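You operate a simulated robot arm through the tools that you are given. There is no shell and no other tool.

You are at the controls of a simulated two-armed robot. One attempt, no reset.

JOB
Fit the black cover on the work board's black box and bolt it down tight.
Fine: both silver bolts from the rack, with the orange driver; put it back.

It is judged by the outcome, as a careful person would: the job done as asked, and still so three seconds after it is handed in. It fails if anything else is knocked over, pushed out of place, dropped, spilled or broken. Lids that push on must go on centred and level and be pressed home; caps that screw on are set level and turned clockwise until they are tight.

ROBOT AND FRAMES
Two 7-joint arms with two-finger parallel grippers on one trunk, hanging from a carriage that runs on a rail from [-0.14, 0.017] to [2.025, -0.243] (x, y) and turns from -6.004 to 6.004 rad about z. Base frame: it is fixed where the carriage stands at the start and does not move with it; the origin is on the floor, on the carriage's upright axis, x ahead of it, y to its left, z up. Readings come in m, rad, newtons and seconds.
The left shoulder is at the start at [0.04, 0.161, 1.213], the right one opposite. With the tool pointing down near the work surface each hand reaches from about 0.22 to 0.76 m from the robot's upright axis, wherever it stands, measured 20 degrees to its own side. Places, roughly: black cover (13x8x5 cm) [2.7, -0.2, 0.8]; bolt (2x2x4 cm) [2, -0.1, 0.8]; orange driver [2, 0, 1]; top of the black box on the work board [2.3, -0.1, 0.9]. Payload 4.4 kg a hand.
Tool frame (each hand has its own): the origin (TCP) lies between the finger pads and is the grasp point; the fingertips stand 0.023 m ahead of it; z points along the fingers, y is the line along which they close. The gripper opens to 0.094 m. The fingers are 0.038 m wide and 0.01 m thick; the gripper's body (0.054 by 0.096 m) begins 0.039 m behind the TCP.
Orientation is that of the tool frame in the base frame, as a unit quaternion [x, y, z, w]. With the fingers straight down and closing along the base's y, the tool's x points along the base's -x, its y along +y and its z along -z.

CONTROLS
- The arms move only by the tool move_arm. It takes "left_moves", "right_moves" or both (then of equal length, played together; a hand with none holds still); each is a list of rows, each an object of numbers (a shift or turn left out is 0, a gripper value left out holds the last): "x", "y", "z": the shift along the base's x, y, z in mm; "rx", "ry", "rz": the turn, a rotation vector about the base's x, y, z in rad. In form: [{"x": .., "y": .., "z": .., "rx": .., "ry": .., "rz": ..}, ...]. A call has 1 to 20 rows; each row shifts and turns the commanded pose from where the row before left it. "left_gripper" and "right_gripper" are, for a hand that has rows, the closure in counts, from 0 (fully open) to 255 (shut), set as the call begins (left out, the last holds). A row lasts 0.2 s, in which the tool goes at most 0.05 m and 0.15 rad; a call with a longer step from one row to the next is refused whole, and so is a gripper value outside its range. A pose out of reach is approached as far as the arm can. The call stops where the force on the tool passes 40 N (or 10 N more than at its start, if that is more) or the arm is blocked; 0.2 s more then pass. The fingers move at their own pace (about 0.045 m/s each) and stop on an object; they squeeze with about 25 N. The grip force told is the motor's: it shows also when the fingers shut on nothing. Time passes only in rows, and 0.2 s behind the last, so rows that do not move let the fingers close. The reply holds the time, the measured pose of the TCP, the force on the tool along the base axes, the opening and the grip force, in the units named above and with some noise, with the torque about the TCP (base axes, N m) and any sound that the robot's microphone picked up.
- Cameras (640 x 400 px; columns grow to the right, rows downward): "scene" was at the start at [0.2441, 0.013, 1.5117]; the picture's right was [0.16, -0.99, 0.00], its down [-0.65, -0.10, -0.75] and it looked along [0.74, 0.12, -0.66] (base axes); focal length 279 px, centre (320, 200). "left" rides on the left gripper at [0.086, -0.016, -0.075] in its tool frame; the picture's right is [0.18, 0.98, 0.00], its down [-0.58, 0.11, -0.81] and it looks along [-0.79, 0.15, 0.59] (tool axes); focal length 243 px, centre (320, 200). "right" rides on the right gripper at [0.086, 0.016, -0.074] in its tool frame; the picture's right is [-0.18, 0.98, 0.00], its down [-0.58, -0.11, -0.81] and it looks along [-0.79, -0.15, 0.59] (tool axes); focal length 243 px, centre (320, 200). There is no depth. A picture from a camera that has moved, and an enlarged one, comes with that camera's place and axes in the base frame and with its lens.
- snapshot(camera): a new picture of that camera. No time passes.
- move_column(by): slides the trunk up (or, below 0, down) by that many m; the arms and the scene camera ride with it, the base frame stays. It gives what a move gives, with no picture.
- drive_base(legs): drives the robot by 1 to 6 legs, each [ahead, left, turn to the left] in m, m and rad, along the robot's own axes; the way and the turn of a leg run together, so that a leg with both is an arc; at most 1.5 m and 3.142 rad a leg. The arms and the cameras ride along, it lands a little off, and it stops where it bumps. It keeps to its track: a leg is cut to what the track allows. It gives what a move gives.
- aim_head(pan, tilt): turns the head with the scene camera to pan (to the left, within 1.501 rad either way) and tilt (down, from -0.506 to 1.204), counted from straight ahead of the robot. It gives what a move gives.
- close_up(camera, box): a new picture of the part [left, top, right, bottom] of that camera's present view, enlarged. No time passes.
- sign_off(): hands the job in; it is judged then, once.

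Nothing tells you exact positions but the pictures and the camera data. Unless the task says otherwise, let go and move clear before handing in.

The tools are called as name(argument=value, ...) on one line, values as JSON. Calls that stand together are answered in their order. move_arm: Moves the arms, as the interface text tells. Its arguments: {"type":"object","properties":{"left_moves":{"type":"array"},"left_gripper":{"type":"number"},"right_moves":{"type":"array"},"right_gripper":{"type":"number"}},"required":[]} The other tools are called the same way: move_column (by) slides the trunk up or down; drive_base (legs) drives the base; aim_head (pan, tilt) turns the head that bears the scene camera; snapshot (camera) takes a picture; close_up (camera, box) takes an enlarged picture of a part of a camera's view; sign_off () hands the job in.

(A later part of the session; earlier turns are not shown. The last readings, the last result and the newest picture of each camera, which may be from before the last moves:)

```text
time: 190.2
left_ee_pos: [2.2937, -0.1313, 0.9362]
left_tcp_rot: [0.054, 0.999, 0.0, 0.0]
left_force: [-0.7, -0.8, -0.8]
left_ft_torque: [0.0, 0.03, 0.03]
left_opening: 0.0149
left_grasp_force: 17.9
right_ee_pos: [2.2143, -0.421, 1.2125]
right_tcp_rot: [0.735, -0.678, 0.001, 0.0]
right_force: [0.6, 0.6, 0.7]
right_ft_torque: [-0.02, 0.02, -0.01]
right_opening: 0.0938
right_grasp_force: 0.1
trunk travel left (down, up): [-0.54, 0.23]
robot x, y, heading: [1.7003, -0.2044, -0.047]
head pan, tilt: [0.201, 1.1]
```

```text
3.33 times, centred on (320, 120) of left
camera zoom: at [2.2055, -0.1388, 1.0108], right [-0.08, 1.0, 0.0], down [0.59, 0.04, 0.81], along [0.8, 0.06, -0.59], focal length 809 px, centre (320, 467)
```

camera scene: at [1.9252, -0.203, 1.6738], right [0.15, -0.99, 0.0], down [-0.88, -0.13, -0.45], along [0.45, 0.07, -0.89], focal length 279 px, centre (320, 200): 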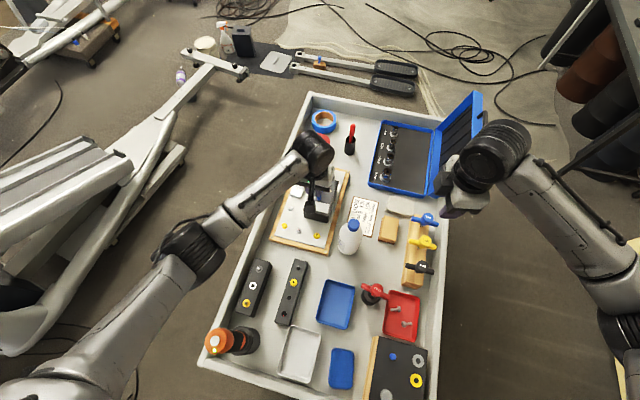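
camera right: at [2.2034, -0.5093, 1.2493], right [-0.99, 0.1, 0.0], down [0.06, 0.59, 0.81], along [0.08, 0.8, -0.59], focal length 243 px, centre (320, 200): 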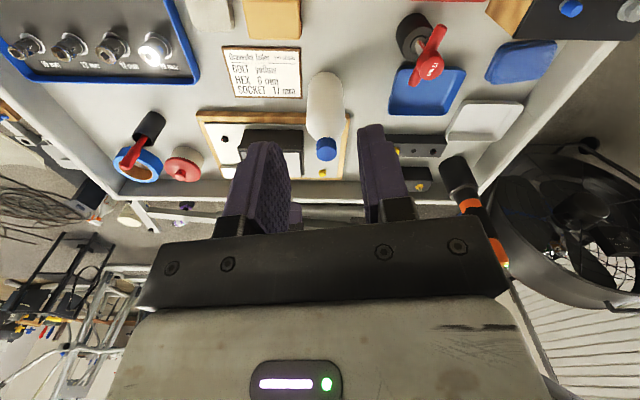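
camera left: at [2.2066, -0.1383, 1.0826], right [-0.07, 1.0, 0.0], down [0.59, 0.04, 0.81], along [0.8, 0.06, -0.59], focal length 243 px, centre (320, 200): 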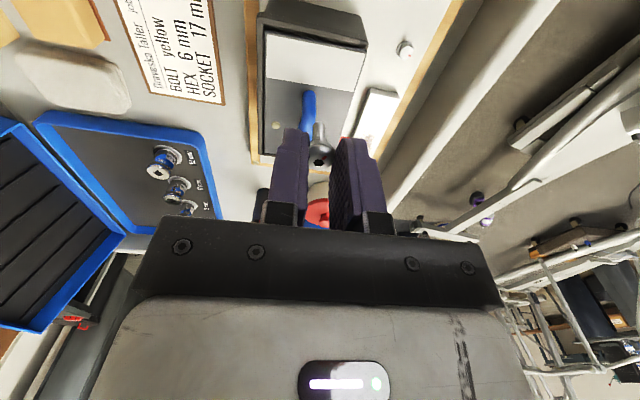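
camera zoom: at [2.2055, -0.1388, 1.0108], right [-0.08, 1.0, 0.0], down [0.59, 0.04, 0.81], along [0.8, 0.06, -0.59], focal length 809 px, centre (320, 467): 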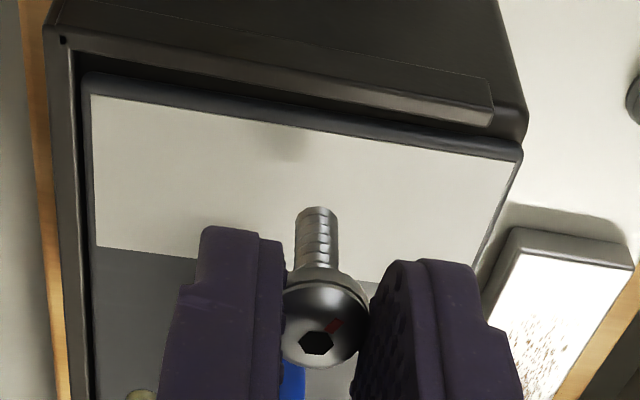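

move_arm(left_moves=[{"z": -6}, {"z": -5}, {}])

move_arm(left_moves=[{"z": -2}, {"z": -2}, {}])

move_arm(left_moves=[{"z": -2}, {"z": -2}, {}])

close_up(camera="left", box=[260, 60, 380, 180])

```text
time: 191.0
left_ee_pos: [2.2963, -0.1321, 0.9247]
left_tcp_rot: [0.055, 0.998, 0.0, 0.0]
left_force: [3.3, 1.2, 0.0]
left_ft_torque: [0.11, -0.11, -0.01]
left_opening: 0.0149
left_grasp_force: 18.1
right_ee_pos: [2.2137, -0.4206, 1.2137]
right_tcp_rot: [0.736, -0.677, 0.001, -0.001]
right_force: [-0.9, -0.2, 0.2]
right_ft_torque: [-0.02, -0.02, 0.0]
right_opening: 0.0937
right_grasp_force: 0.0
trunk travel left (down, up): [-0.54, 0.23]
robot x, y, heading: [1.7025, -0.2065, -0.054]
head pan, tilt: [0.201, 1.1]
```

```text
time: 191.8
left_ee_pos: [2.2947, -0.1322, 0.9209]
left_tcp_rot: [0.054, 0.999, 0.0, 0.0]
left_force: [2.5, 0.9, 0.0]
left_ft_torque: [-0.01, -0.07, 0.01]
left_opening: 0.0149
left_grasp_force: 17.9
right_ee_pos: [2.2122, -0.4214, 1.2133]
right_tcp_rot: [0.736, -0.677, 0.002, -0.001]
right_force: [0.1, -0.2, 0.1]
right_ft_torque: [0.01, -0.05, 0.02]
right_opening: 0.0939
right_grasp_force: 0.0
trunk travel left (down, up): [-0.54, 0.23]
robot x, y, heading: [1.7035, -0.2041, -0.049]
head pan, tilt: [0.201, 1.1]
```

```text
time: 192.6
left_ee_pos: [2.2948, -0.1321, 0.9158]
left_tcp_rot: [0.055, 0.998, 0.0, 0.0]
left_force: [0.2, 4.1, -0.7]
left_ft_torque: [0.13, -0.05, 0.0]
left_opening: 0.015
left_grasp_force: 17.8
right_ee_pos: [2.2128, -0.421, 1.2142]
right_tcp_rot: [0.736, -0.677, 0.001, 0.0]
right_force: [-0.6, 0.5, 0.0]
right_ft_torque: [-0.01, 0.01, 0.0]
right_opening: 0.0944
right_grasp_force: 0.1
trunk travel left (down, up): [-0.54, 0.23]
robot x, y, heading: [1.7008, -0.2063, -0.049]
head pan, tilt: [0.201, 1.1]
```

```text
3.33 times, centred on (320, 120) of left
camera zoom: at [2.2068, -0.1391, 0.9916], right [-0.08, 1.0, 0.0], down [0.59, 0.04, 0.81], along [0.8, 0.06, -0.59], focal length 809 px, centre (320, 467)
```

zoom: 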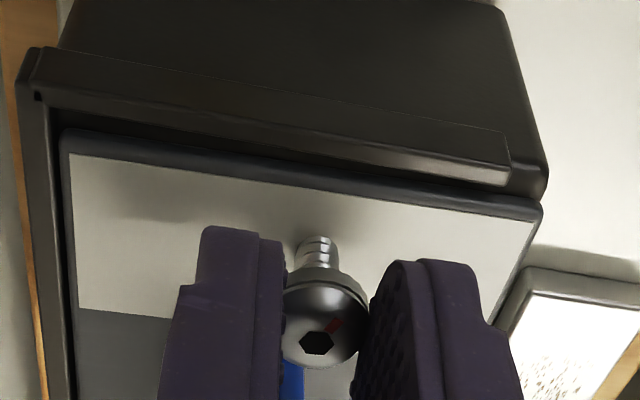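

It is sinking into the second hole. Continue.

move_arm(left_moves=[{"z": -2}, {"z": -2}, {"z": -1}, {}])

move_arm(left_moves=[{"z": -1}, {"z": -1}, {}])

move_arm(left_moves=[{"z": -1}, {}])

```text
time: 193.6
left_ee_pos: [2.2961, -0.1327, 0.9128]
left_tcp_rot: [0.055, 0.998, 0.0, 0.0]
left_force: [-0.4, 3.3, -0.6]
left_ft_torque: [0.05, 0.03, -0.03]
left_opening: 0.0148
left_grasp_force: 18.3
right_ee_pos: [2.2117, -0.42, 1.2138]
right_tcp_rot: [0.736, -0.677, 0.001, -0.001]
right_force: [-0.5, 0.0, -0.7]
right_ft_torque: [-0.02, 0.02, 0.01]
right_opening: 0.0939
right_grasp_force: 0.0
trunk travel left (down, up): [-0.54, 0.23]
robot x, y, heading: [1.7001, -0.2035, -0.055]
head pan, tilt: [0.201, 1.1]
```

```text
time: 194.4
left_ee_pos: [2.2959, -0.1318, 0.9097]
left_tcp_rot: [0.055, 0.998, 0.0, 0.0]
left_force: [-5.4, 2.1, 3.2]
left_ft_torque: [0.0, 0.09, 0.0]
left_opening: 0.0147
left_grasp_force: 17.9
right_ee_pos: [2.2123, -0.4204, 1.2132]
right_tcp_rot: [0.736, -0.677, 0.002, -0.001]
right_force: [0.1, 0.0, -1.5]
right_ft_torque: [0.01, -0.03, 0.02]
right_opening: 0.0939
right_grasp_force: 0.1
trunk travel left (down, up): [-0.54, 0.23]
robot x, y, heading: [1.7016, -0.204, -0.049]
head pan, tilt: [0.201, 1.1]
```

```text
time: 195.0
left_ee_pos: [2.2965, -0.1335, 0.9097]
left_tcp_rot: [0.054, 0.999, 0.0, 0.0]
left_force: [-8.9, 1.5, 7.4]
left_ft_torque: [0.08, 0.18, -0.01]
left_opening: 0.0147
left_grasp_force: 17.9
right_ee_pos: [2.2128, -0.4219, 1.2132]
right_tcp_rot: [0.735, -0.678, 0.0, -0.001]
right_force: [0.1, 1.0, 0.4]
right_ft_torque: [0.0, -0.02, -0.02]
right_opening: 0.0941
right_grasp_force: 0.0
trunk travel left (down, up): [-0.54, 0.23]
robot x, y, heading: [1.7025, -0.2082, -0.052]
head pan, tilt: [0.201, 1.1]
```

Bolt 2 also rests at the thread start. Releasing and checking both.

move_arm(left_moves=[{"z": 1}, {}, {}, {}], left_gripper=150)

move_arm(left_moves=[{"z": 15}, {"z": 30}, {"z": 40}, {"z": 40}, {"z": 40}, {"z": 40}, {"x": -20, "y": 35}, {"x": -20, "y": 35}, {"x": -20, "y": 35}, {}])

close_up(camera="right", box=[230, 110, 340, 200])

close_up(camera="scene", box=[290, 165, 350, 225])

```text
time: 196.0
left_ee_pos: [2.2953, -0.1333, 0.9101]
left_tcp_rot: [0.055, 0.998, -0.001, 0.0]
left_force: [0.0, -0.9, 0.3]
left_ft_torque: [0.01, -0.01, 0.0]
left_opening: 0.0387
left_grasp_force: 0.0
right_ee_pos: [2.2128, -0.4222, 1.2127]
right_tcp_rot: [0.735, -0.678, 0.0, 0.0]
right_force: [0.0, 0.5, 0.1]
right_ft_torque: [-0.03, 0.01, 0.01]
right_opening: 0.0939
right_grasp_force: 0.1
trunk travel left (down, up): [-0.54, 0.23]
robot x, y, heading: [1.7022, -0.2018, -0.048]
head pan, tilt: [0.201, 1.1]
```

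```text
time: 198.2
left_ee_pos: [2.2349, -0.0264, 1.1169]
left_tcp_rot: [0.055, 0.999, -0.001, 0.0]
left_force: [0.1, 0.4, -0.1]
left_ft_torque: [-0.02, 0.0, 0.01]
left_opening: 0.0387
left_grasp_force: 0.0
right_ee_pos: [2.2126, -0.4215, 1.213]
right_tcp_rot: [0.735, -0.678, 0.0, -0.001]
right_force: [-0.8, -0.5, 0.2]
right_ft_torque: [-0.02, 0.0, 0.03]
right_opening: 0.094
right_grasp_force: 0.0
trunk travel left (down, up): [-0.54, 0.23]
robot x, y, heading: [1.702, -0.2113, -0.053]
head pan, tilt: [0.201, 1.1]
```

```text
4.44 times, centred on (285, 155) of right
camera zoom: at [2.2037, -0.5098, 1.2881], right [-0.99, 0.1, 0.0], down [0.06, 0.59, 0.81], along [0.08, 0.8, -0.59], focal length 1078 px, centre (476, 400)
```

zoom: 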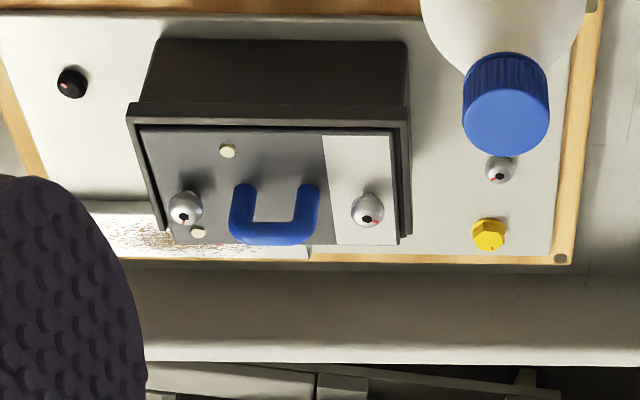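

```text
6.67 times, centred on (320, 195) of scene
camera zoom: at [1.9252, -0.2032, 1.6738], right [0.15, -0.99, 0.0], down [-0.88, -0.13, -0.45], along [0.45, 0.07, -0.89], focal length 1862 px, centre (320, 233)
```

zoom: 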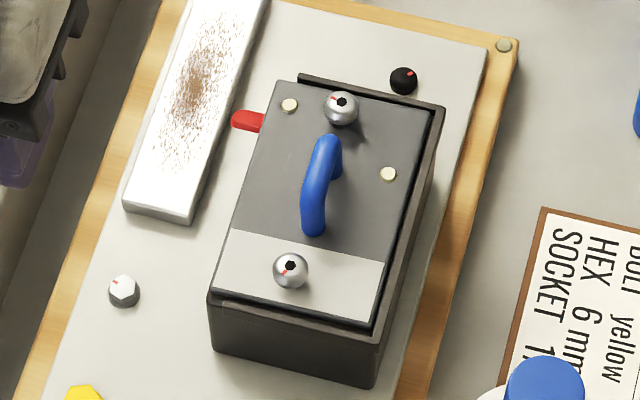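

Both bolts stand in their holes. Next the driver: raise the left hand, back up, and approach the driver from above.

move_arm(left_moves=[{"z": 40}, {"z": 40}, {"z": 40}, {"z": 30}, {}])

drive_base(legs=[[-0.201, 0.014, 0.05]])

aim_head(pan=0.35, tilt=1.0)

snapshot(camera="scene")

snapshot(camera="left")

```text
time: 199.4
left_ee_pos: [2.2355, -0.0276, 1.2639]
left_tcp_rot: [0.055, 0.998, 0.0, 0.0]
left_force: [0.8, 0.6, -1.0]
left_ft_torque: [-0.01, 0.03, -0.03]
left_opening: 0.0386
left_grasp_force: 0.0
right_ee_pos: [2.2131, -0.421, 1.2132]
right_tcp_rot: [0.736, -0.677, 0.0, -0.001]
right_force: [0.1, -0.8, 1.3]
right_ft_torque: [-0.02, 0.03, -0.01]
right_opening: 0.0941
right_grasp_force: 0.1
trunk travel left (down, up): [-0.54, 0.23]
robot x, y, heading: [1.7019, -0.2018, -0.05]
head pan, tilt: [0.201, 1.1]
```

```text
time: 201.0
left_ee_pos: [2.024, 0.0199, 1.2645]
left_tcp_rot: [0.032, 0.999, 0.0, 0.0]
left_force: [-0.1, -0.1, -0.3]
left_ft_torque: [0.0, 0.02, 0.02]
left_opening: 0.0387
left_grasp_force: 0.0
right_ee_pos: [2.0185, -0.3743, 1.2133]
right_tcp_rot: [0.75, -0.661, 0.001, -0.001]
right_force: [-0.8, -0.2, 0.0]
right_ft_torque: [0.01, 0.02, 0.03]
right_opening: 0.0938
right_grasp_force: 0.2
trunk travel left (down, up): [-0.54, 0.23]
robot x, y, heading: [1.5, -0.1808, -0.003]
head pan, tilt: [0.201, 1.1]
```

```text
time: 201.7
left_ee_pos: [2.0242, 0.0192, 1.266]
left_tcp_rot: [0.033, 0.999, 0.0, 0.0]
left_force: [0.6, -0.3, 0.2]
left_ft_torque: [0.0, 0.03, -0.01]
left_opening: 0.0387
left_grasp_force: 0.1
right_ee_pos: [2.0183, -0.3741, 1.2137]
right_tcp_rot: [0.751, -0.661, 0.001, -0.001]
right_force: [0.7, 0.0, -0.5]
right_ft_torque: [0.01, -0.01, -0.01]
right_opening: 0.0939
right_grasp_force: 0.1
trunk travel left (down, up): [-0.54, 0.23]
robot x, y, heading: [1.4963, -0.1781, -0.005]
head pan, tilt: [0.351, 1.0]
```

```text
taken
camera scene: at [1.7248, -0.1573, 1.6803], right [0.34, -0.94, 0.0], down [-0.79, -0.28, -0.54], along [0.51, 0.18, -0.84], focal length 279 px, centre (320, 200)
```

scene: 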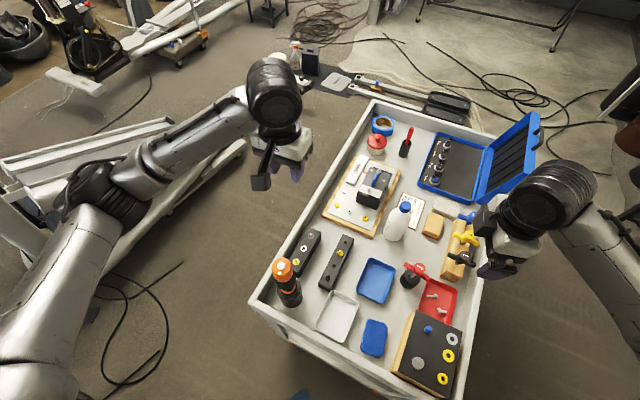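

```text
taken
camera left: at [1.936, 0.0096, 1.3399], right [-0.12, 0.99, 0.0], down [0.59, 0.07, 0.81], along [0.8, 0.1, -0.59], focal length 243 px, centre (320, 200)
```

left: 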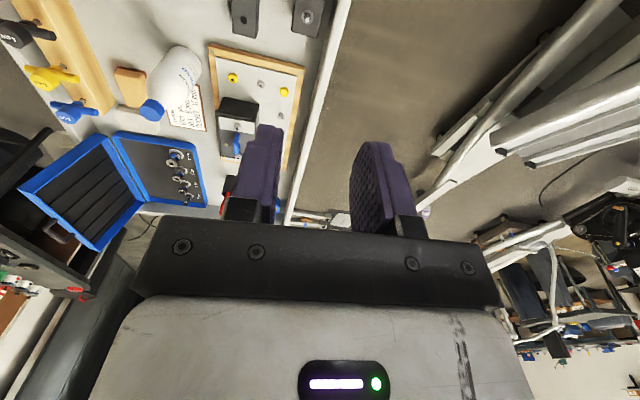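

close_up(camera="scene", box=[250, 240, 330, 320])

```text
5.00 times, centred on (290, 280) of scene
camera zoom: at [1.7248, -0.1573, 1.6803], right [0.34, -0.94, 0.0], down [-0.79, -0.28, -0.54], along [0.51, 0.18, -0.84], focal length 1397 px, centre (470, -200)
```

zoom: 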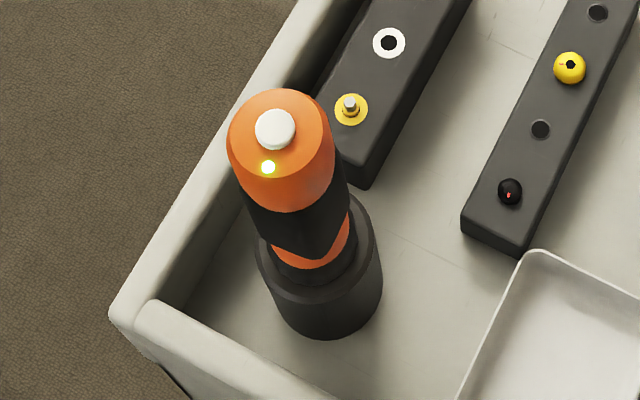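

move_arm(left_moves=[{"x": -42, "y": -6.7}, {"x": -42, "y": -6.7}, {"x": -42, "y": -6.8}, {}, {"z": -40}, {"z": -40}, {}], left_gripper=0)

snapshot(camera="left")

snapshot(camera="scene")

```text
time: 203.3
left_ee_pos: [1.8975, -0.0009, 1.1849]
left_tcp_rot: [0.032, 0.999, 0.0, 0.0]
left_force: [0.3, 0.5, 0.6]
left_ft_torque: [-0.03, 0.03, 0.03]
left_opening: 0.0939
left_grasp_force: 0.1
right_ee_pos: [2.0187, -0.3732, 1.2125]
right_tcp_rot: [0.75, -0.661, 0.001, -0.002]
right_force: [0.2, 0.1, -0.2]
right_ft_torque: [0.0, -0.02, 0.01]
right_opening: 0.094
right_grasp_force: 0.2
trunk travel left (down, up): [-0.54, 0.23]
robot x, y, heading: [1.4992, -0.1775, -0.006]
head pan, tilt: [0.351, 1.0]
```

```text
taken
camera left: at [1.8087, -0.0108, 1.2596], right [-0.12, 0.99, 0.0], down [0.59, 0.07, 0.81], along [0.8, 0.1, -0.59], focal length 243 px, centre (320, 200)
```

left: 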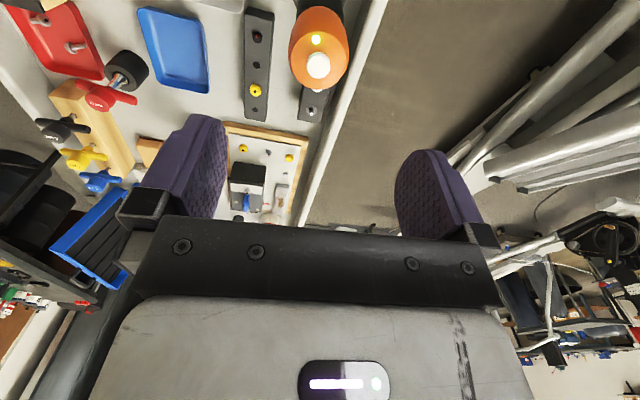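

```text
taken
camera scene: at [1.7249, -0.1572, 1.6804], right [0.34, -0.94, 0.0], down [-0.79, -0.28, -0.54], along [0.51, 0.18, -0.84], focal length 279 px, centre (320, 200)
```

scene: 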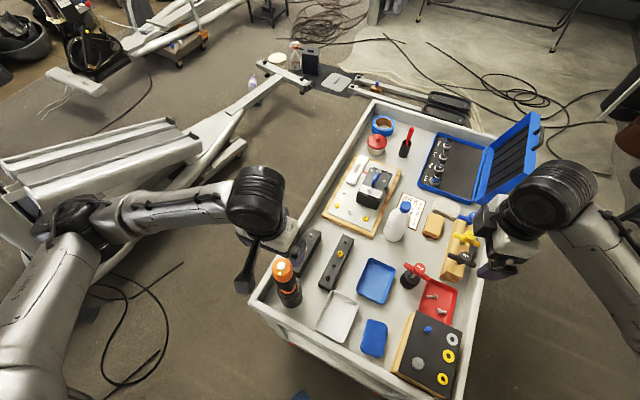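

Centred over the driver. Descending to grip the orange cap just below the button.

move_arm(left_moves=[{"z": -40}, {"z": -40}, {"z": -40}, {}])

close_up(camera="left", box=[160, 20, 480, 240])

close_up(camera="scene", box=[220, 200, 340, 320])

```text
time: 204.3
left_ee_pos: [1.9009, -0.0015, 1.0654]
left_tcp_rot: [0.032, 0.999, 0.0, 0.0]
left_force: [0.0, 0.0, 1.2]
left_ft_torque: [0.05, 0.01, 0.03]
left_opening: 0.0939
left_grasp_force: 0.0
right_ee_pos: [2.0203, -0.3736, 1.2123]
right_tcp_rot: [0.751, -0.661, 0.001, -0.002]
right_force: [0.8, -0.5, -0.3]
right_ft_torque: [0.01, 0.04, 0.0]
right_opening: 0.094
right_grasp_force: 0.1
trunk travel left (down, up): [-0.54, 0.23]
robot x, y, heading: [1.4987, -0.1813, -0.007]
head pan, tilt: [0.351, 1.0]
```

```text
1.82 times, centred on (320, 130) of left
camera zoom: at [1.8116, -0.0127, 1.1392], right [-0.12, 0.99, 0.0], down [0.59, 0.07, 0.81], along [0.8, 0.1, -0.59], focal length 441 px, centre (320, 327)
```

zoom: 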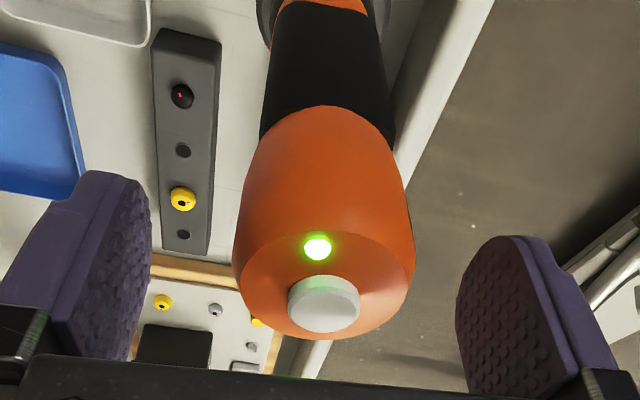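

```text
3.33 times, centred on (280, 260) of scene
camera zoom: at [1.7249, -0.1572, 1.6804], right [0.34, -0.94, 0.0], down [-0.79, -0.28, -0.54], along [0.51, 0.18, -0.84], focal length 931 px, centre (453, 0)
```

zoom: 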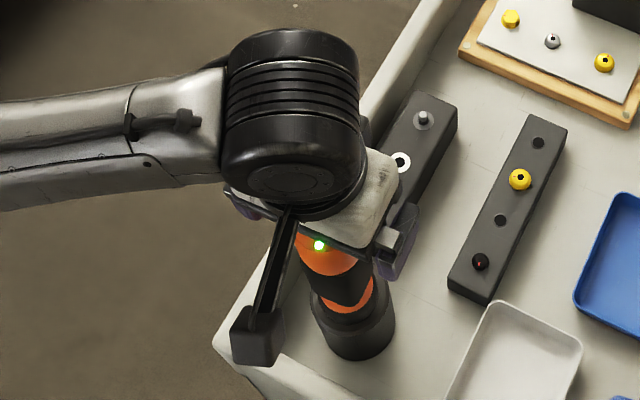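

move_arm(left_moves=[{"x": -1, "z": -16}, {"x": -1, "z": -15}, {}])

move_arm(left_moves=[{}, {}, {}, {}, {}], left_gripper=255)

close_up(camera="scene", box=[220, 200, 340, 320])

```text
time: 205.1
left_ee_pos: [1.8974, -0.0009, 1.0329]
left_tcp_rot: [0.033, 0.999, 0.0, 0.0]
left_force: [0.3, 1.1, 0.1]
left_ft_torque: [-0.01, -0.02, 0.02]
left_opening: 0.094
left_grasp_force: 0.2
right_ee_pos: [2.0193, -0.3731, 1.213]
right_tcp_rot: [0.751, -0.661, 0.001, -0.001]
right_force: [0.3, 0.7, 0.4]
right_ft_torque: [0.0, 0.02, 0.0]
right_opening: 0.0941
right_grasp_force: 0.1
trunk travel left (down, up): [-0.54, 0.23]
robot x, y, heading: [1.4979, -0.1816, -0.003]
head pan, tilt: [0.351, 1.0]
```

```text
time: 206.3
left_ee_pos: [1.8976, -0.0017, 1.0348]
left_tcp_rot: [0.032, 0.999, -0.001, 0.0]
left_force: [-0.1, -2.1, -1.1]
left_ft_torque: [-0.12, -0.05, 0.0]
left_opening: 0.0475
left_grasp_force: 25.9
right_ee_pos: [2.0184, -0.3741, 1.2134]
right_tcp_rot: [0.75, -0.661, 0.0, -0.001]
right_force: [0.3, 0.1, 0.7]
right_ft_torque: [-0.01, 0.01, 0.0]
right_opening: 0.0938
right_grasp_force: 0.1
trunk travel left (down, up): [-0.54, 0.23]
robot x, y, heading: [1.4965, -0.1813, -0.007]
head pan, tilt: [0.351, 1.0]
```

```text
3.33 times, centred on (280, 260) of scene
camera zoom: at [1.7248, -0.1574, 1.6803], right [0.34, -0.94, 0.0], down [-0.79, -0.28, -0.54], along [0.51, 0.18, -0.84], focal length 931 px, centre (453, 0)
```

zoom: 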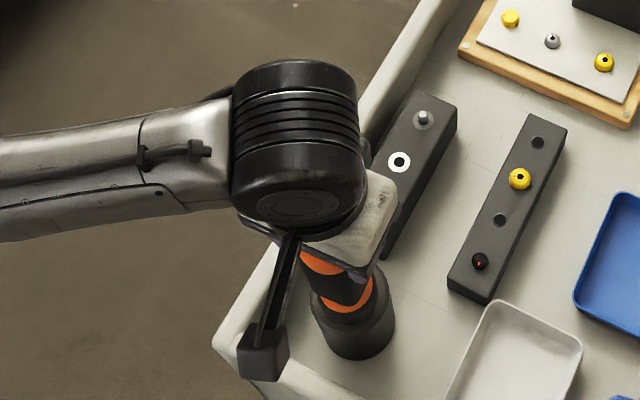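

Gripped. Lifting straight up slowly, checking the stand stays.

move_arm(left_moves=[{"z": 10}, {"z": 15}, {"z": 20}, {"z": 20}, {}])

close_up(camera="scene", box=[220, 180, 340, 320])

```text
time: 207.5
left_ee_pos: [1.895, 0.0007, 1.0992]
left_tcp_rot: [0.033, 0.999, 0.0, -0.001]
left_force: [-0.4, -0.2, -4.3]
left_ft_torque: [0.03, 0.02, 0.0]
left_opening: 0.0477
left_grasp_force: 24.8
right_ee_pos: [2.0186, -0.3729, 1.2132]
right_tcp_rot: [0.751, -0.661, 0.0, 0.0]
right_force: [-0.1, 0.9, -0.5]
right_ft_torque: [-0.02, 0.01, -0.01]
right_opening: 0.0942
right_grasp_force: 0.0
trunk travel left (down, up): [-0.54, 0.23]
robot x, y, heading: [1.4978, -0.1805, -0.007]
head pan, tilt: [0.351, 1.0]
```

```text
2.86 times, centred on (280, 250) of scene
camera zoom: at [1.7247, -0.1573, 1.6803], right [0.34, -0.94, 0.0], down [-0.79, -0.28, -0.54], along [0.51, 0.18, -0.84], focal length 798 px, centre (434, 57)
```

zoom: 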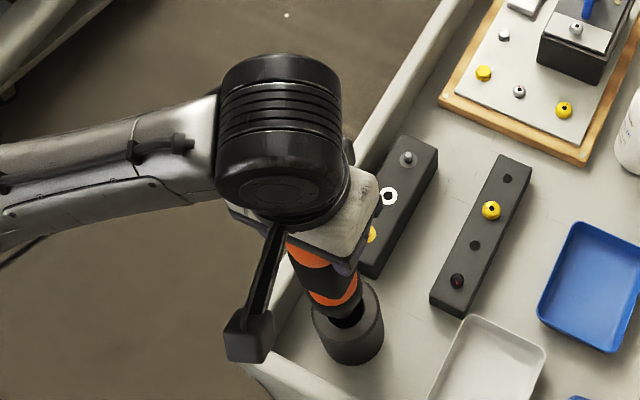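

move_arm(left_moves=[{"z": 30}, {"z": 35}, {"z": 35}, {}])

close_up(camera="scene", box=[220, 160, 340, 320])

close_up(camera="right", box=[320, 0, 640, 220])

```text
time: 208.5
left_ee_pos: [1.8949, 0.0003, 1.1994]
left_tcp_rot: [0.033, 0.999, 0.0, 0.0]
left_force: [-0.4, 0.4, -4.3]
left_ft_torque: [-0.02, -0.03, 0.01]
left_opening: 0.0478
left_grasp_force: 24.9
right_ee_pos: [2.0182, -0.3736, 1.2145]
right_tcp_rot: [0.751, -0.661, 0.0, 0.0]
right_force: [-0.7, 0.9, -0.3]
right_ft_torque: [0.02, -0.02, 0.01]
right_opening: 0.094
right_grasp_force: 0.0
trunk travel left (down, up): [-0.54, 0.23]
robot x, y, heading: [1.4997, -0.1778, -0.006]
head pan, tilt: [0.351, 1.0]
```

```text
2.50 times, centred on (280, 240) of scene
camera zoom: at [1.7246, -0.1573, 1.6802], right [0.34, -0.94, 0.0], down [-0.79, -0.28, -0.54], along [0.51, 0.18, -0.84], focal length 698 px, centre (420, 100)
```

zoom: 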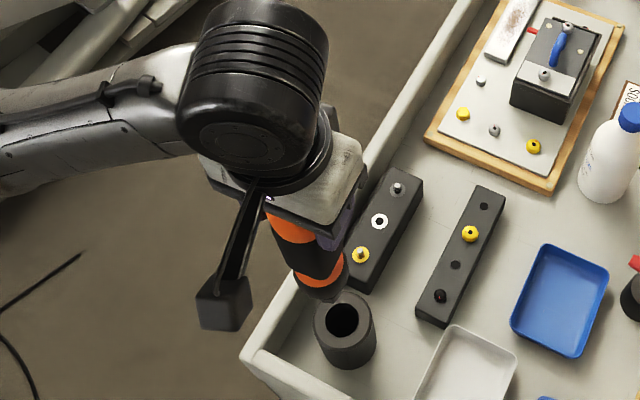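

```text
1.82 times, centred on (480, 110) of right
camera zoom: at [2.013, -0.4621, 1.2879], right [-1.0, 0.06, 0.0], down [0.03, 0.59, 0.81], along [0.05, 0.81, -0.59], focal length 441 px, centre (29, 364)
```

zoom: 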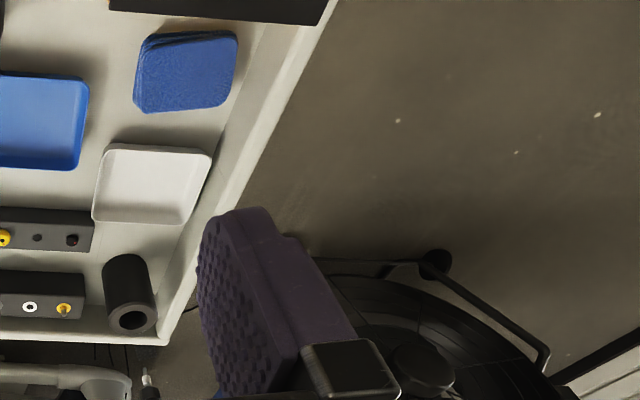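

move_arm(right_moves=[{"z": 45}, {"z": 45}, {"z": 45}, {"z": 45}, {}])

close_up(camera="right", box=[320, 60, 480, 200])

```text
time: 209.7
left_ee_pos: [1.8948, -0.0, 1.1997]
left_tcp_rot: [0.032, 0.999, 0.0, 0.0]
left_force: [0.8, -0.7, -5.0]
left_ft_torque: [-0.02, 0.0, 0.0]
left_opening: 0.0475
left_grasp_force: 25.1
right_ee_pos: [2.0207, -0.3725, 1.3927]
right_tcp_rot: [0.751, -0.661, 0.001, -0.001]
right_force: [-0.4, 0.2, 0.0]
right_ft_torque: [-0.03, 0.02, -0.01]
right_opening: 0.0941
right_grasp_force: 0.1
trunk travel left (down, up): [-0.54, 0.23]
robot x, y, heading: [1.5019, -0.1786, -0.004]
head pan, tilt: [0.351, 1.0]
```

```text
2.86 times, centred on (400, 130) of right
camera zoom: at [2.0141, -0.4609, 1.4674], right [-1.0, 0.06, 0.0], down [0.03, 0.59, 0.81], along [0.05, 0.81, -0.59], focal length 693 px, centre (91, 400)
```

zoom: 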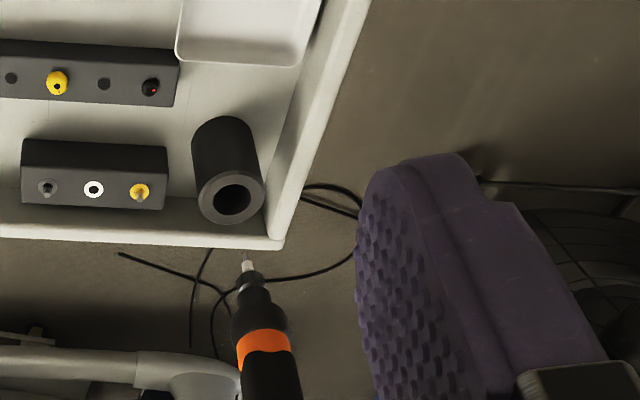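

close_up(camera="right", box=[362, 140, 402, 175])

close_up(camera="right", box=[320, 100, 360, 140])

```text
11.43 times, centred on (382, 158) of right
camera zoom: at [2.0141, -0.4609, 1.4674], right [-1.0, 0.06, 0.0], down [0.03, 0.59, 0.81], along [0.05, 0.81, -0.59], focal length 2773 px, centre (-389, 686)
```

zoom: 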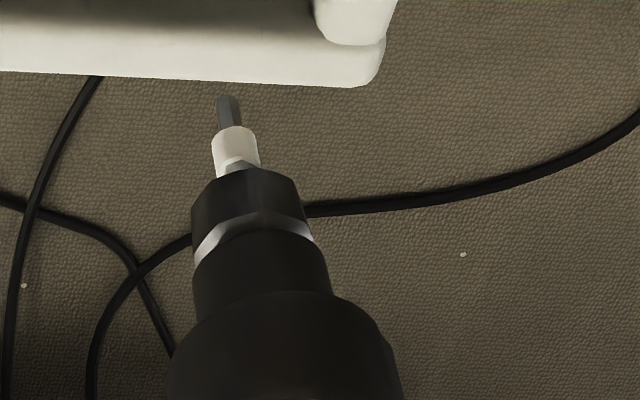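

```text
10.00 times, centred on (340, 120) of right
camera zoom: at [2.0141, -0.4609, 1.4674], right [-1.0, 0.06, 0.0], down [0.03, 0.59, 0.81], along [0.05, 0.81, -0.59], focal length 2426 px, centre (120, 1000)
```

zoom: 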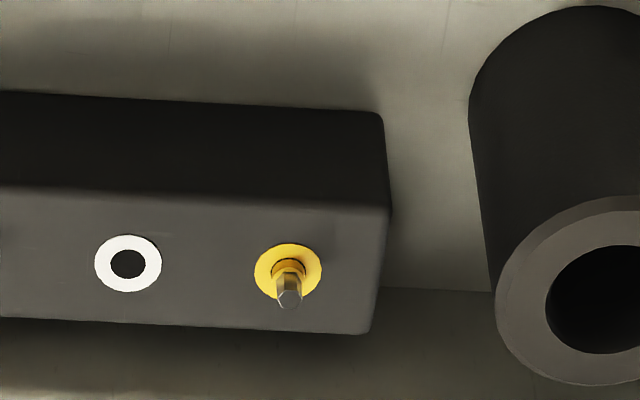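

The driver carries the white-collared hex bit; grey and yellow bits are in the rack. I compare the bit sizes against the silver bolts' sockets (~5 mm across flats).

close_up(camera="right", box=[298, 110, 328, 140])

close_up(camera="right", box=[328, 110, 358, 140])

close_up(camera="right", box=[366, 140, 396, 170])

close_up(camera="scene", box=[320, 190, 344, 210])

close_up(camera="scene", box=[300, 225, 330, 260])

```text
13.33 times, centred on (313, 125) of right
camera zoom: at [2.0141, -0.4609, 1.4674], right [-1.0, 0.06, 0.0], down [0.03, 0.59, 0.81], along [0.05, 0.81, -0.59], focal length 3235 px, centre (413, 1200)
```

zoom: 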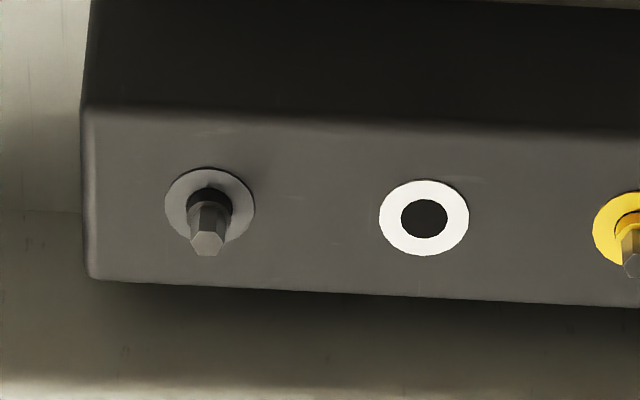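

```text
13.33 times, centred on (343, 125) of right
camera zoom: at [2.0141, -0.4609, 1.4674], right [-1.0, 0.06, 0.0], down [0.03, 0.59, 0.81], along [0.05, 0.81, -0.59], focal length 3235 px, centre (13, 1200)
```

zoom: 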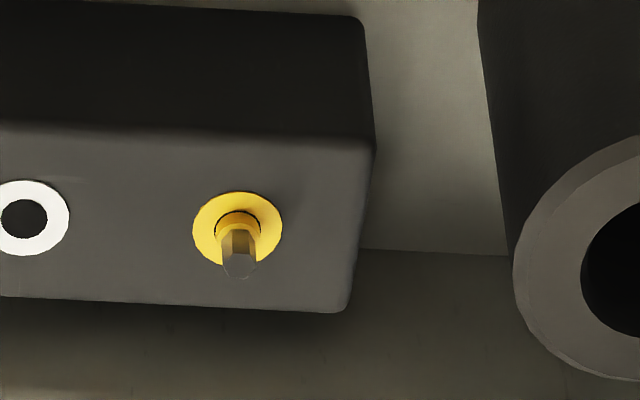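

```text
13.33 times, centred on (381, 155) of right
camera zoom: at [2.0141, -0.4609, 1.4674], right [-1.0, 0.06, 0.0], down [0.03, 0.59, 0.81], along [0.05, 0.81, -0.59], focal length 3235 px, centre (-493, 800)
```

zoom: 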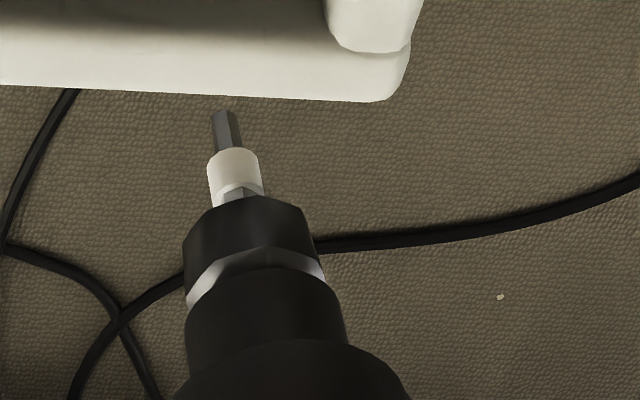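

```text
16.00 times, centred on (332, 200) of scene
camera zoom: at [1.7246, -0.1573, 1.6803], right [0.34, -0.94, 0.0], down [-0.79, -0.28, -0.54], along [0.51, 0.18, -0.84], focal length 4470 px, centre (128, 200)
```

zoom: 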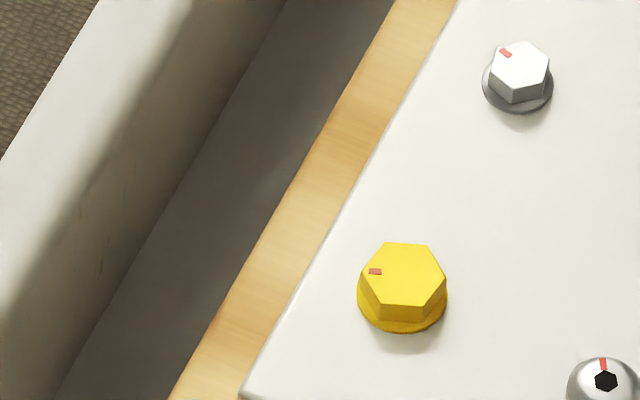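

```text
11.43 times, centred on (315, 242) of scene
camera zoom: at [1.7246, -0.1573, 1.6803], right [0.34, -0.94, 0.0], down [-0.79, -0.28, -0.54], along [0.51, 0.18, -0.84], focal length 3193 px, centre (377, -286)
```

zoom: 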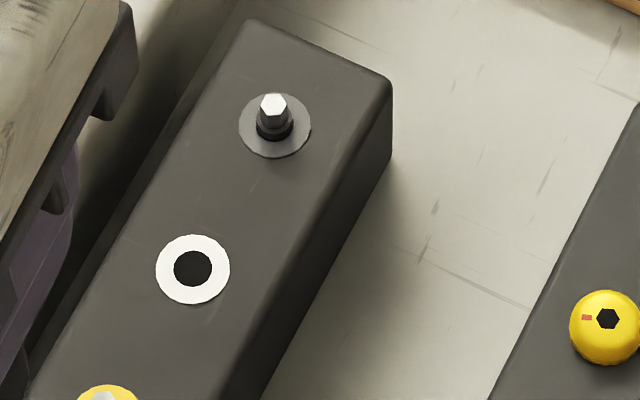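

The white bit (≈5 mm) matches the silver bolts' sockets, so no bit change is needed. Driver tip is ≈ 0.236 m below the TCP. I raise it and drive forward to the box.

move_arm(left_moves=[{"z": 35}, {"z": 35}, {}])

drive_base(legs=[[0.25, -0.03, 0]])

snapshot(camera="scene")

snapshot(camera="left")

```text
time: 210.5
left_ee_pos: [1.8963, 0.0005, 1.27]
left_tcp_rot: [0.033, 0.999, 0.0, -0.001]
left_force: [0.7, 0.5, -4.9]
left_ft_torque: [-0.02, -0.01, 0.01]
left_opening: 0.0479
left_grasp_force: 24.6
right_ee_pos: [2.02, -0.3716, 1.393]
right_tcp_rot: [0.751, -0.661, 0.0, 0.0]
right_force: [-0.2, -1.0, -0.3]
right_ft_torque: [-0.01, 0.0, 0.0]
right_opening: 0.0942
right_grasp_force: 0.0
trunk travel left (down, up): [-0.54, 0.23]
robot x, y, heading: [1.497, -0.1774, -0.002]
head pan, tilt: [0.351, 1.0]
```

```text
time: 212.3
left_ee_pos: [2.145, -0.0289, 1.2708]
left_tcp_rot: [0.031, 1.0, 0.0, 0.0]
left_force: [0.6, 0.7, -5.3]
left_ft_torque: [0.02, -0.05, -0.04]
left_opening: 0.0474
left_grasp_force: 24.9
right_ee_pos: [2.2662, -0.4015, 1.3927]
right_tcp_rot: [0.751, -0.66, 0.001, -0.001]
right_force: [0.2, 0.0, 0.9]
right_ft_torque: [0.0, -0.05, 0.0]
right_opening: 0.0939
right_grasp_force: 0.0
trunk travel left (down, up): [-0.54, 0.23]
robot x, y, heading: [1.744, -0.2089, -0.004]
head pan, tilt: [0.351, 1.0]
```

```text
taken
camera scene: at [1.9716, -0.1866, 1.6804], right [0.34, -0.94, 0.0], down [-0.79, -0.29, -0.54], along [0.51, 0.18, -0.84], focal length 279 px, centre (320, 200)
```

scene: 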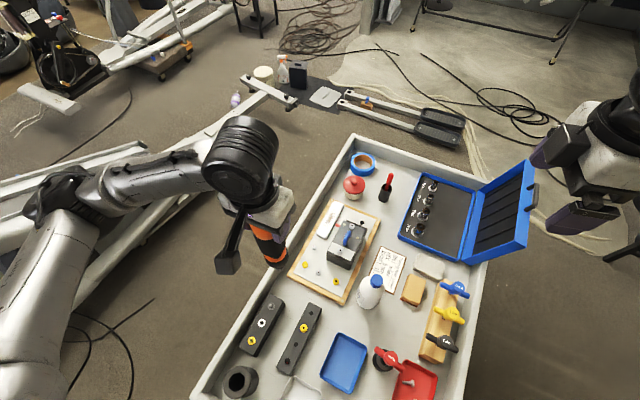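

```text
taken
camera left: at [2.0555, -0.0387, 1.3458], right [-0.12, 0.99, 0.0], down [0.59, 0.07, 0.81], along [0.8, 0.1, -0.59], focal length 243 px, centre (320, 200)
```

left: 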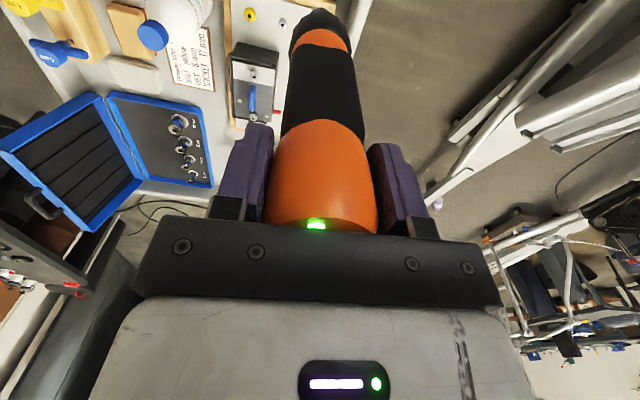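

move_arm(left_moves=[{"x": 40.3, "y": -19.2}, {"x": 40.3, "y": -19.2}, {"x": 40.3, "y": -19.2}, {"x": 40.3, "y": -19.2}, {"x": 40.3, "y": -19.2}, {"x": 40.2, "y": -19.1}, {"z": -35}, {"z": -35}, {"z": -30}, {}], right_moves=[{"x": 9, "y": -5, "z": -38}, {"x": 9, "y": -5, "z": -38}, {"x": 9, "y": -5, "z": -38}, {"x": 9, "y": -5, "z": -38}, {"x": 9, "y": -5, "z": -38}, {}, {}, {}, {}, {}])

snapshot(camera="right")

snapshot(camera="scene")

```text
time: 214.5
left_ee_pos: [2.3846, -0.144, 1.1711]
left_tcp_rot: [0.032, 0.999, -0.001, 0.0]
left_force: [-0.3, -0.4, -4.3]
left_ft_torque: [-0.02, 0.0, -0.01]
left_opening: 0.048
left_grasp_force: 25.1
right_ee_pos: [2.312, -0.4278, 1.2028]
right_tcp_rot: [0.751, -0.66, 0.0, -0.001]
right_force: [-0.3, 0.1, 0.1]
right_ft_torque: [0.01, -0.01, 0.02]
right_opening: 0.0941
right_grasp_force: 0.2
trunk travel left (down, up): [-0.54, 0.23]
robot x, y, heading: [1.7453, -0.211, -0.004]
head pan, tilt: [0.351, 1.0]
```

```text
taken
camera right: at [2.3069, -0.5164, 1.2768], right [-1.0, 0.06, 0.0], down [0.03, 0.59, 0.81], along [0.05, 0.81, -0.59], focal length 243 px, centre (320, 200)
```

right: 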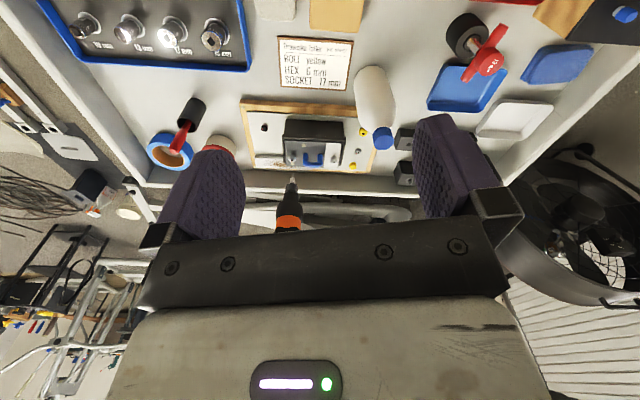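

```text
taken
camera scene: at [1.9714, -0.1865, 1.6803], right [0.34, -0.94, 0.0], down [-0.79, -0.29, -0.54], along [0.51, 0.18, -0.84], focal length 279 px, centre (320, 200)
```

scene: 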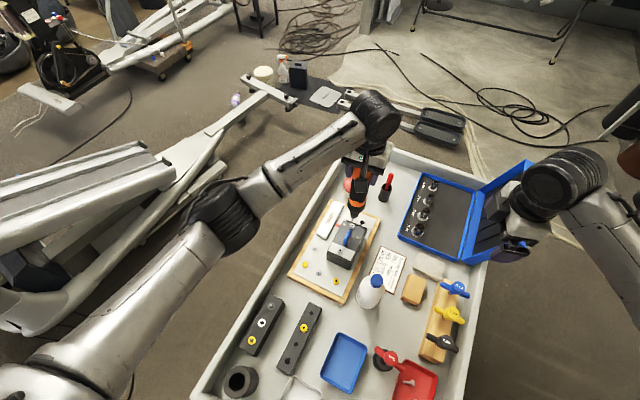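

close_up(camera="right", box=[270, 130, 340, 190])

close_up(camera="scene", box=[320, 190, 390, 260])

```text
6.67 times, centred on (305, 160) of right
camera zoom: at [2.3069, -0.5164, 1.2768], right [-1.0, 0.06, 0.0], down [0.03, 0.59, 0.81], along [0.05, 0.81, -0.59], focal length 1618 px, centre (420, 467)
```

zoom: 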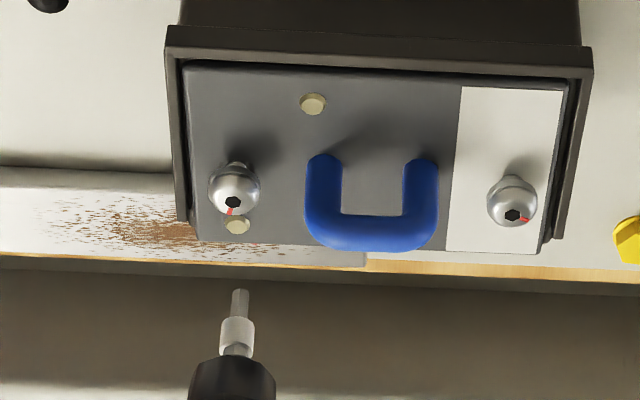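

```text
5.71 times, centred on (355, 225) of scene
camera zoom: at [1.9714, -0.1865, 1.6803], right [0.34, -0.94, 0.0], down [-0.79, -0.29, -0.54], along [0.51, 0.18, -0.84], focal length 1596 px, centre (120, 57)
```

zoom: 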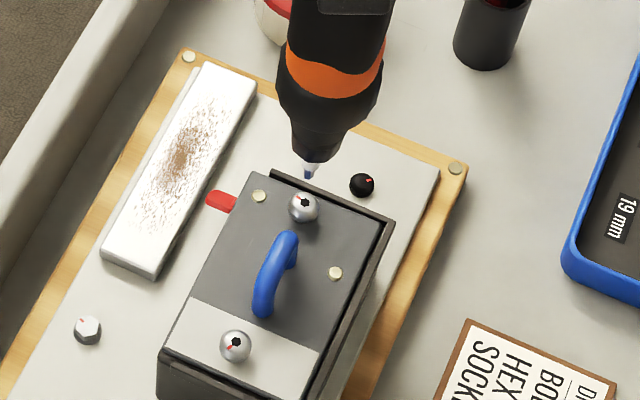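

Both views agree: tip is ~5.5 mm short in x, y is right on. Correct and lower to just above the bolt head.

move_arm(left_moves=[{"x": 5.5}, {"z": -15}, {"z": -15}, {}])

close_up(camera="right", box=[275, 140, 315, 180])

close_up(camera="scene", box=[335, 200, 371, 240])

```text
time: 215.5
left_ee_pos: [2.3899, -0.1443, 1.1404]
left_tcp_rot: [0.031, 1.0, 0.0, 0.0]
left_force: [0.1, 0.2, -4.9]
left_ft_torque: [0.01, -0.01, 0.03]
left_opening: 0.0477
left_grasp_force: 25.2
right_ee_pos: [2.3114, -0.4265, 1.2018]
right_tcp_rot: [0.751, -0.66, 0.001, -0.001]
right_force: [0.2, 1.0, -0.4]
right_ft_torque: [0.02, 0.01, -0.02]
right_opening: 0.0941
right_grasp_force: 0.1
trunk travel left (down, up): [-0.54, 0.23]
robot x, y, heading: [1.7477, -0.2113, -0.006]
head pan, tilt: [0.351, 1.0]
```

```text
10.00 times, centred on (295, 160) of right
camera zoom: at [2.3067, -0.5164, 1.2767], right [-1.0, 0.06, 0.0], down [0.03, 0.59, 0.81], along [0.05, 0.81, -0.59], focal length 2426 px, centre (570, 600)
```

zoom: 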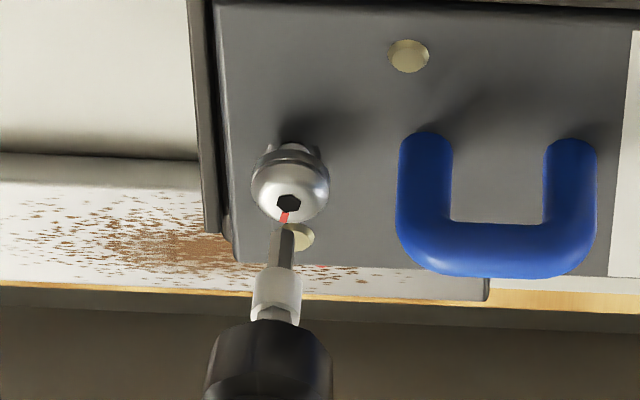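

```text
10.00 times, centred on (353, 220) of scene
camera zoom: at [1.9713, -0.1865, 1.6803], right [0.34, -0.94, 0.0], down [-0.79, -0.29, -0.54], along [0.51, 0.18, -0.84], focal length 2794 px, centre (-10, 0)
```

zoom: 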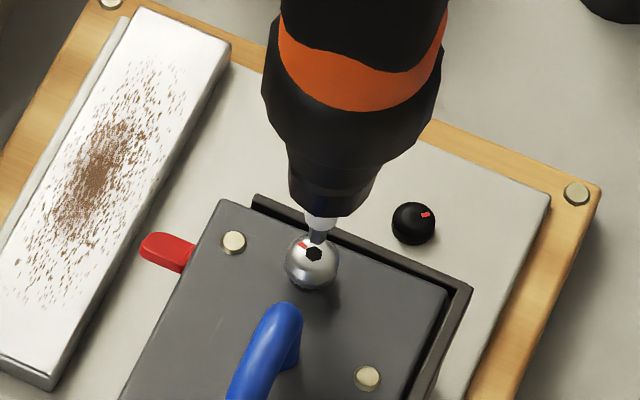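

move_arm(left_moves=[{"x": -1.0, "y": -0.2, "z": -3}, {"z": -3}, {"z": -2}, {}])

close_up(camera="right", box=[275, 140, 315, 180])

close_up(camera="scene", box=[335, 205, 365, 240])

```text
time: 216.5
left_ee_pos: [2.3902, -0.1438, 1.1327]
left_tcp_rot: [0.032, 0.999, 0.0, -0.001]
left_force: [-0.5, -0.1, -4.2]
left_ft_torque: [-0.02, -0.01, -0.02]
left_opening: 0.0478
left_grasp_force: 25.0
right_ee_pos: [2.3118, -0.4284, 1.2019]
right_tcp_rot: [0.751, -0.66, 0.001, -0.001]
right_force: [0.3, -1.1, -0.6]
right_ft_torque: [-0.01, -0.02, -0.01]
right_opening: 0.0939
right_grasp_force: 0.0
trunk travel left (down, up): [-0.54, 0.23]
robot x, y, heading: [1.7449, -0.2079, -0.006]
head pan, tilt: [0.351, 1.0]
```

```text
10.00 times, centred on (295, 160) of right
camera zoom: at [2.3067, -0.5165, 1.2767], right [-1.0, 0.06, 0.0], down [0.03, 0.59, 0.81], along [0.05, 0.81, -0.59], focal length 2426 px, centre (570, 600)
```

zoom: 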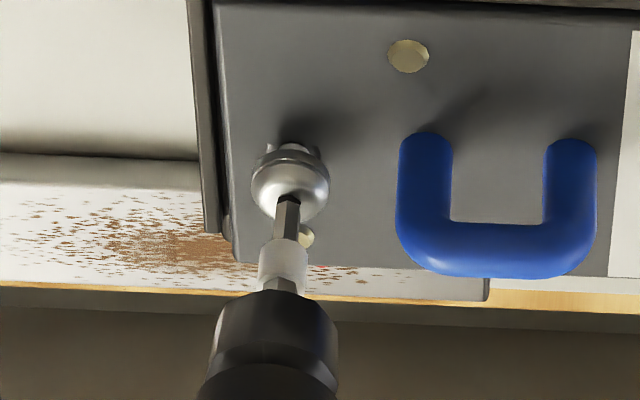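

```text
11.43 times, centred on (350, 222) of scene
camera zoom: at [1.9713, -0.1865, 1.6803], right [0.34, -0.94, 0.0], down [-0.79, -0.29, -0.54], along [0.51, 0.18, -0.84], focal length 3193 px, centre (-23, -57)
```

zoom: 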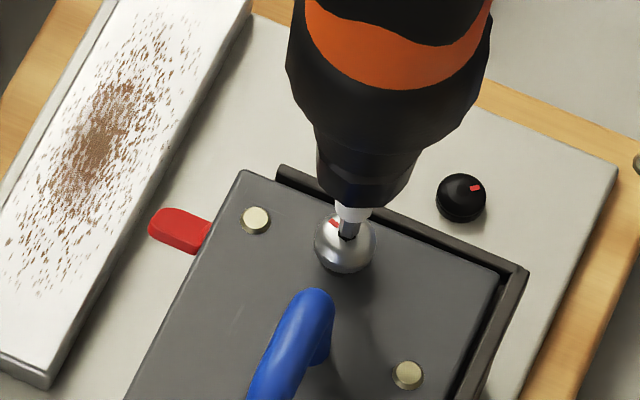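

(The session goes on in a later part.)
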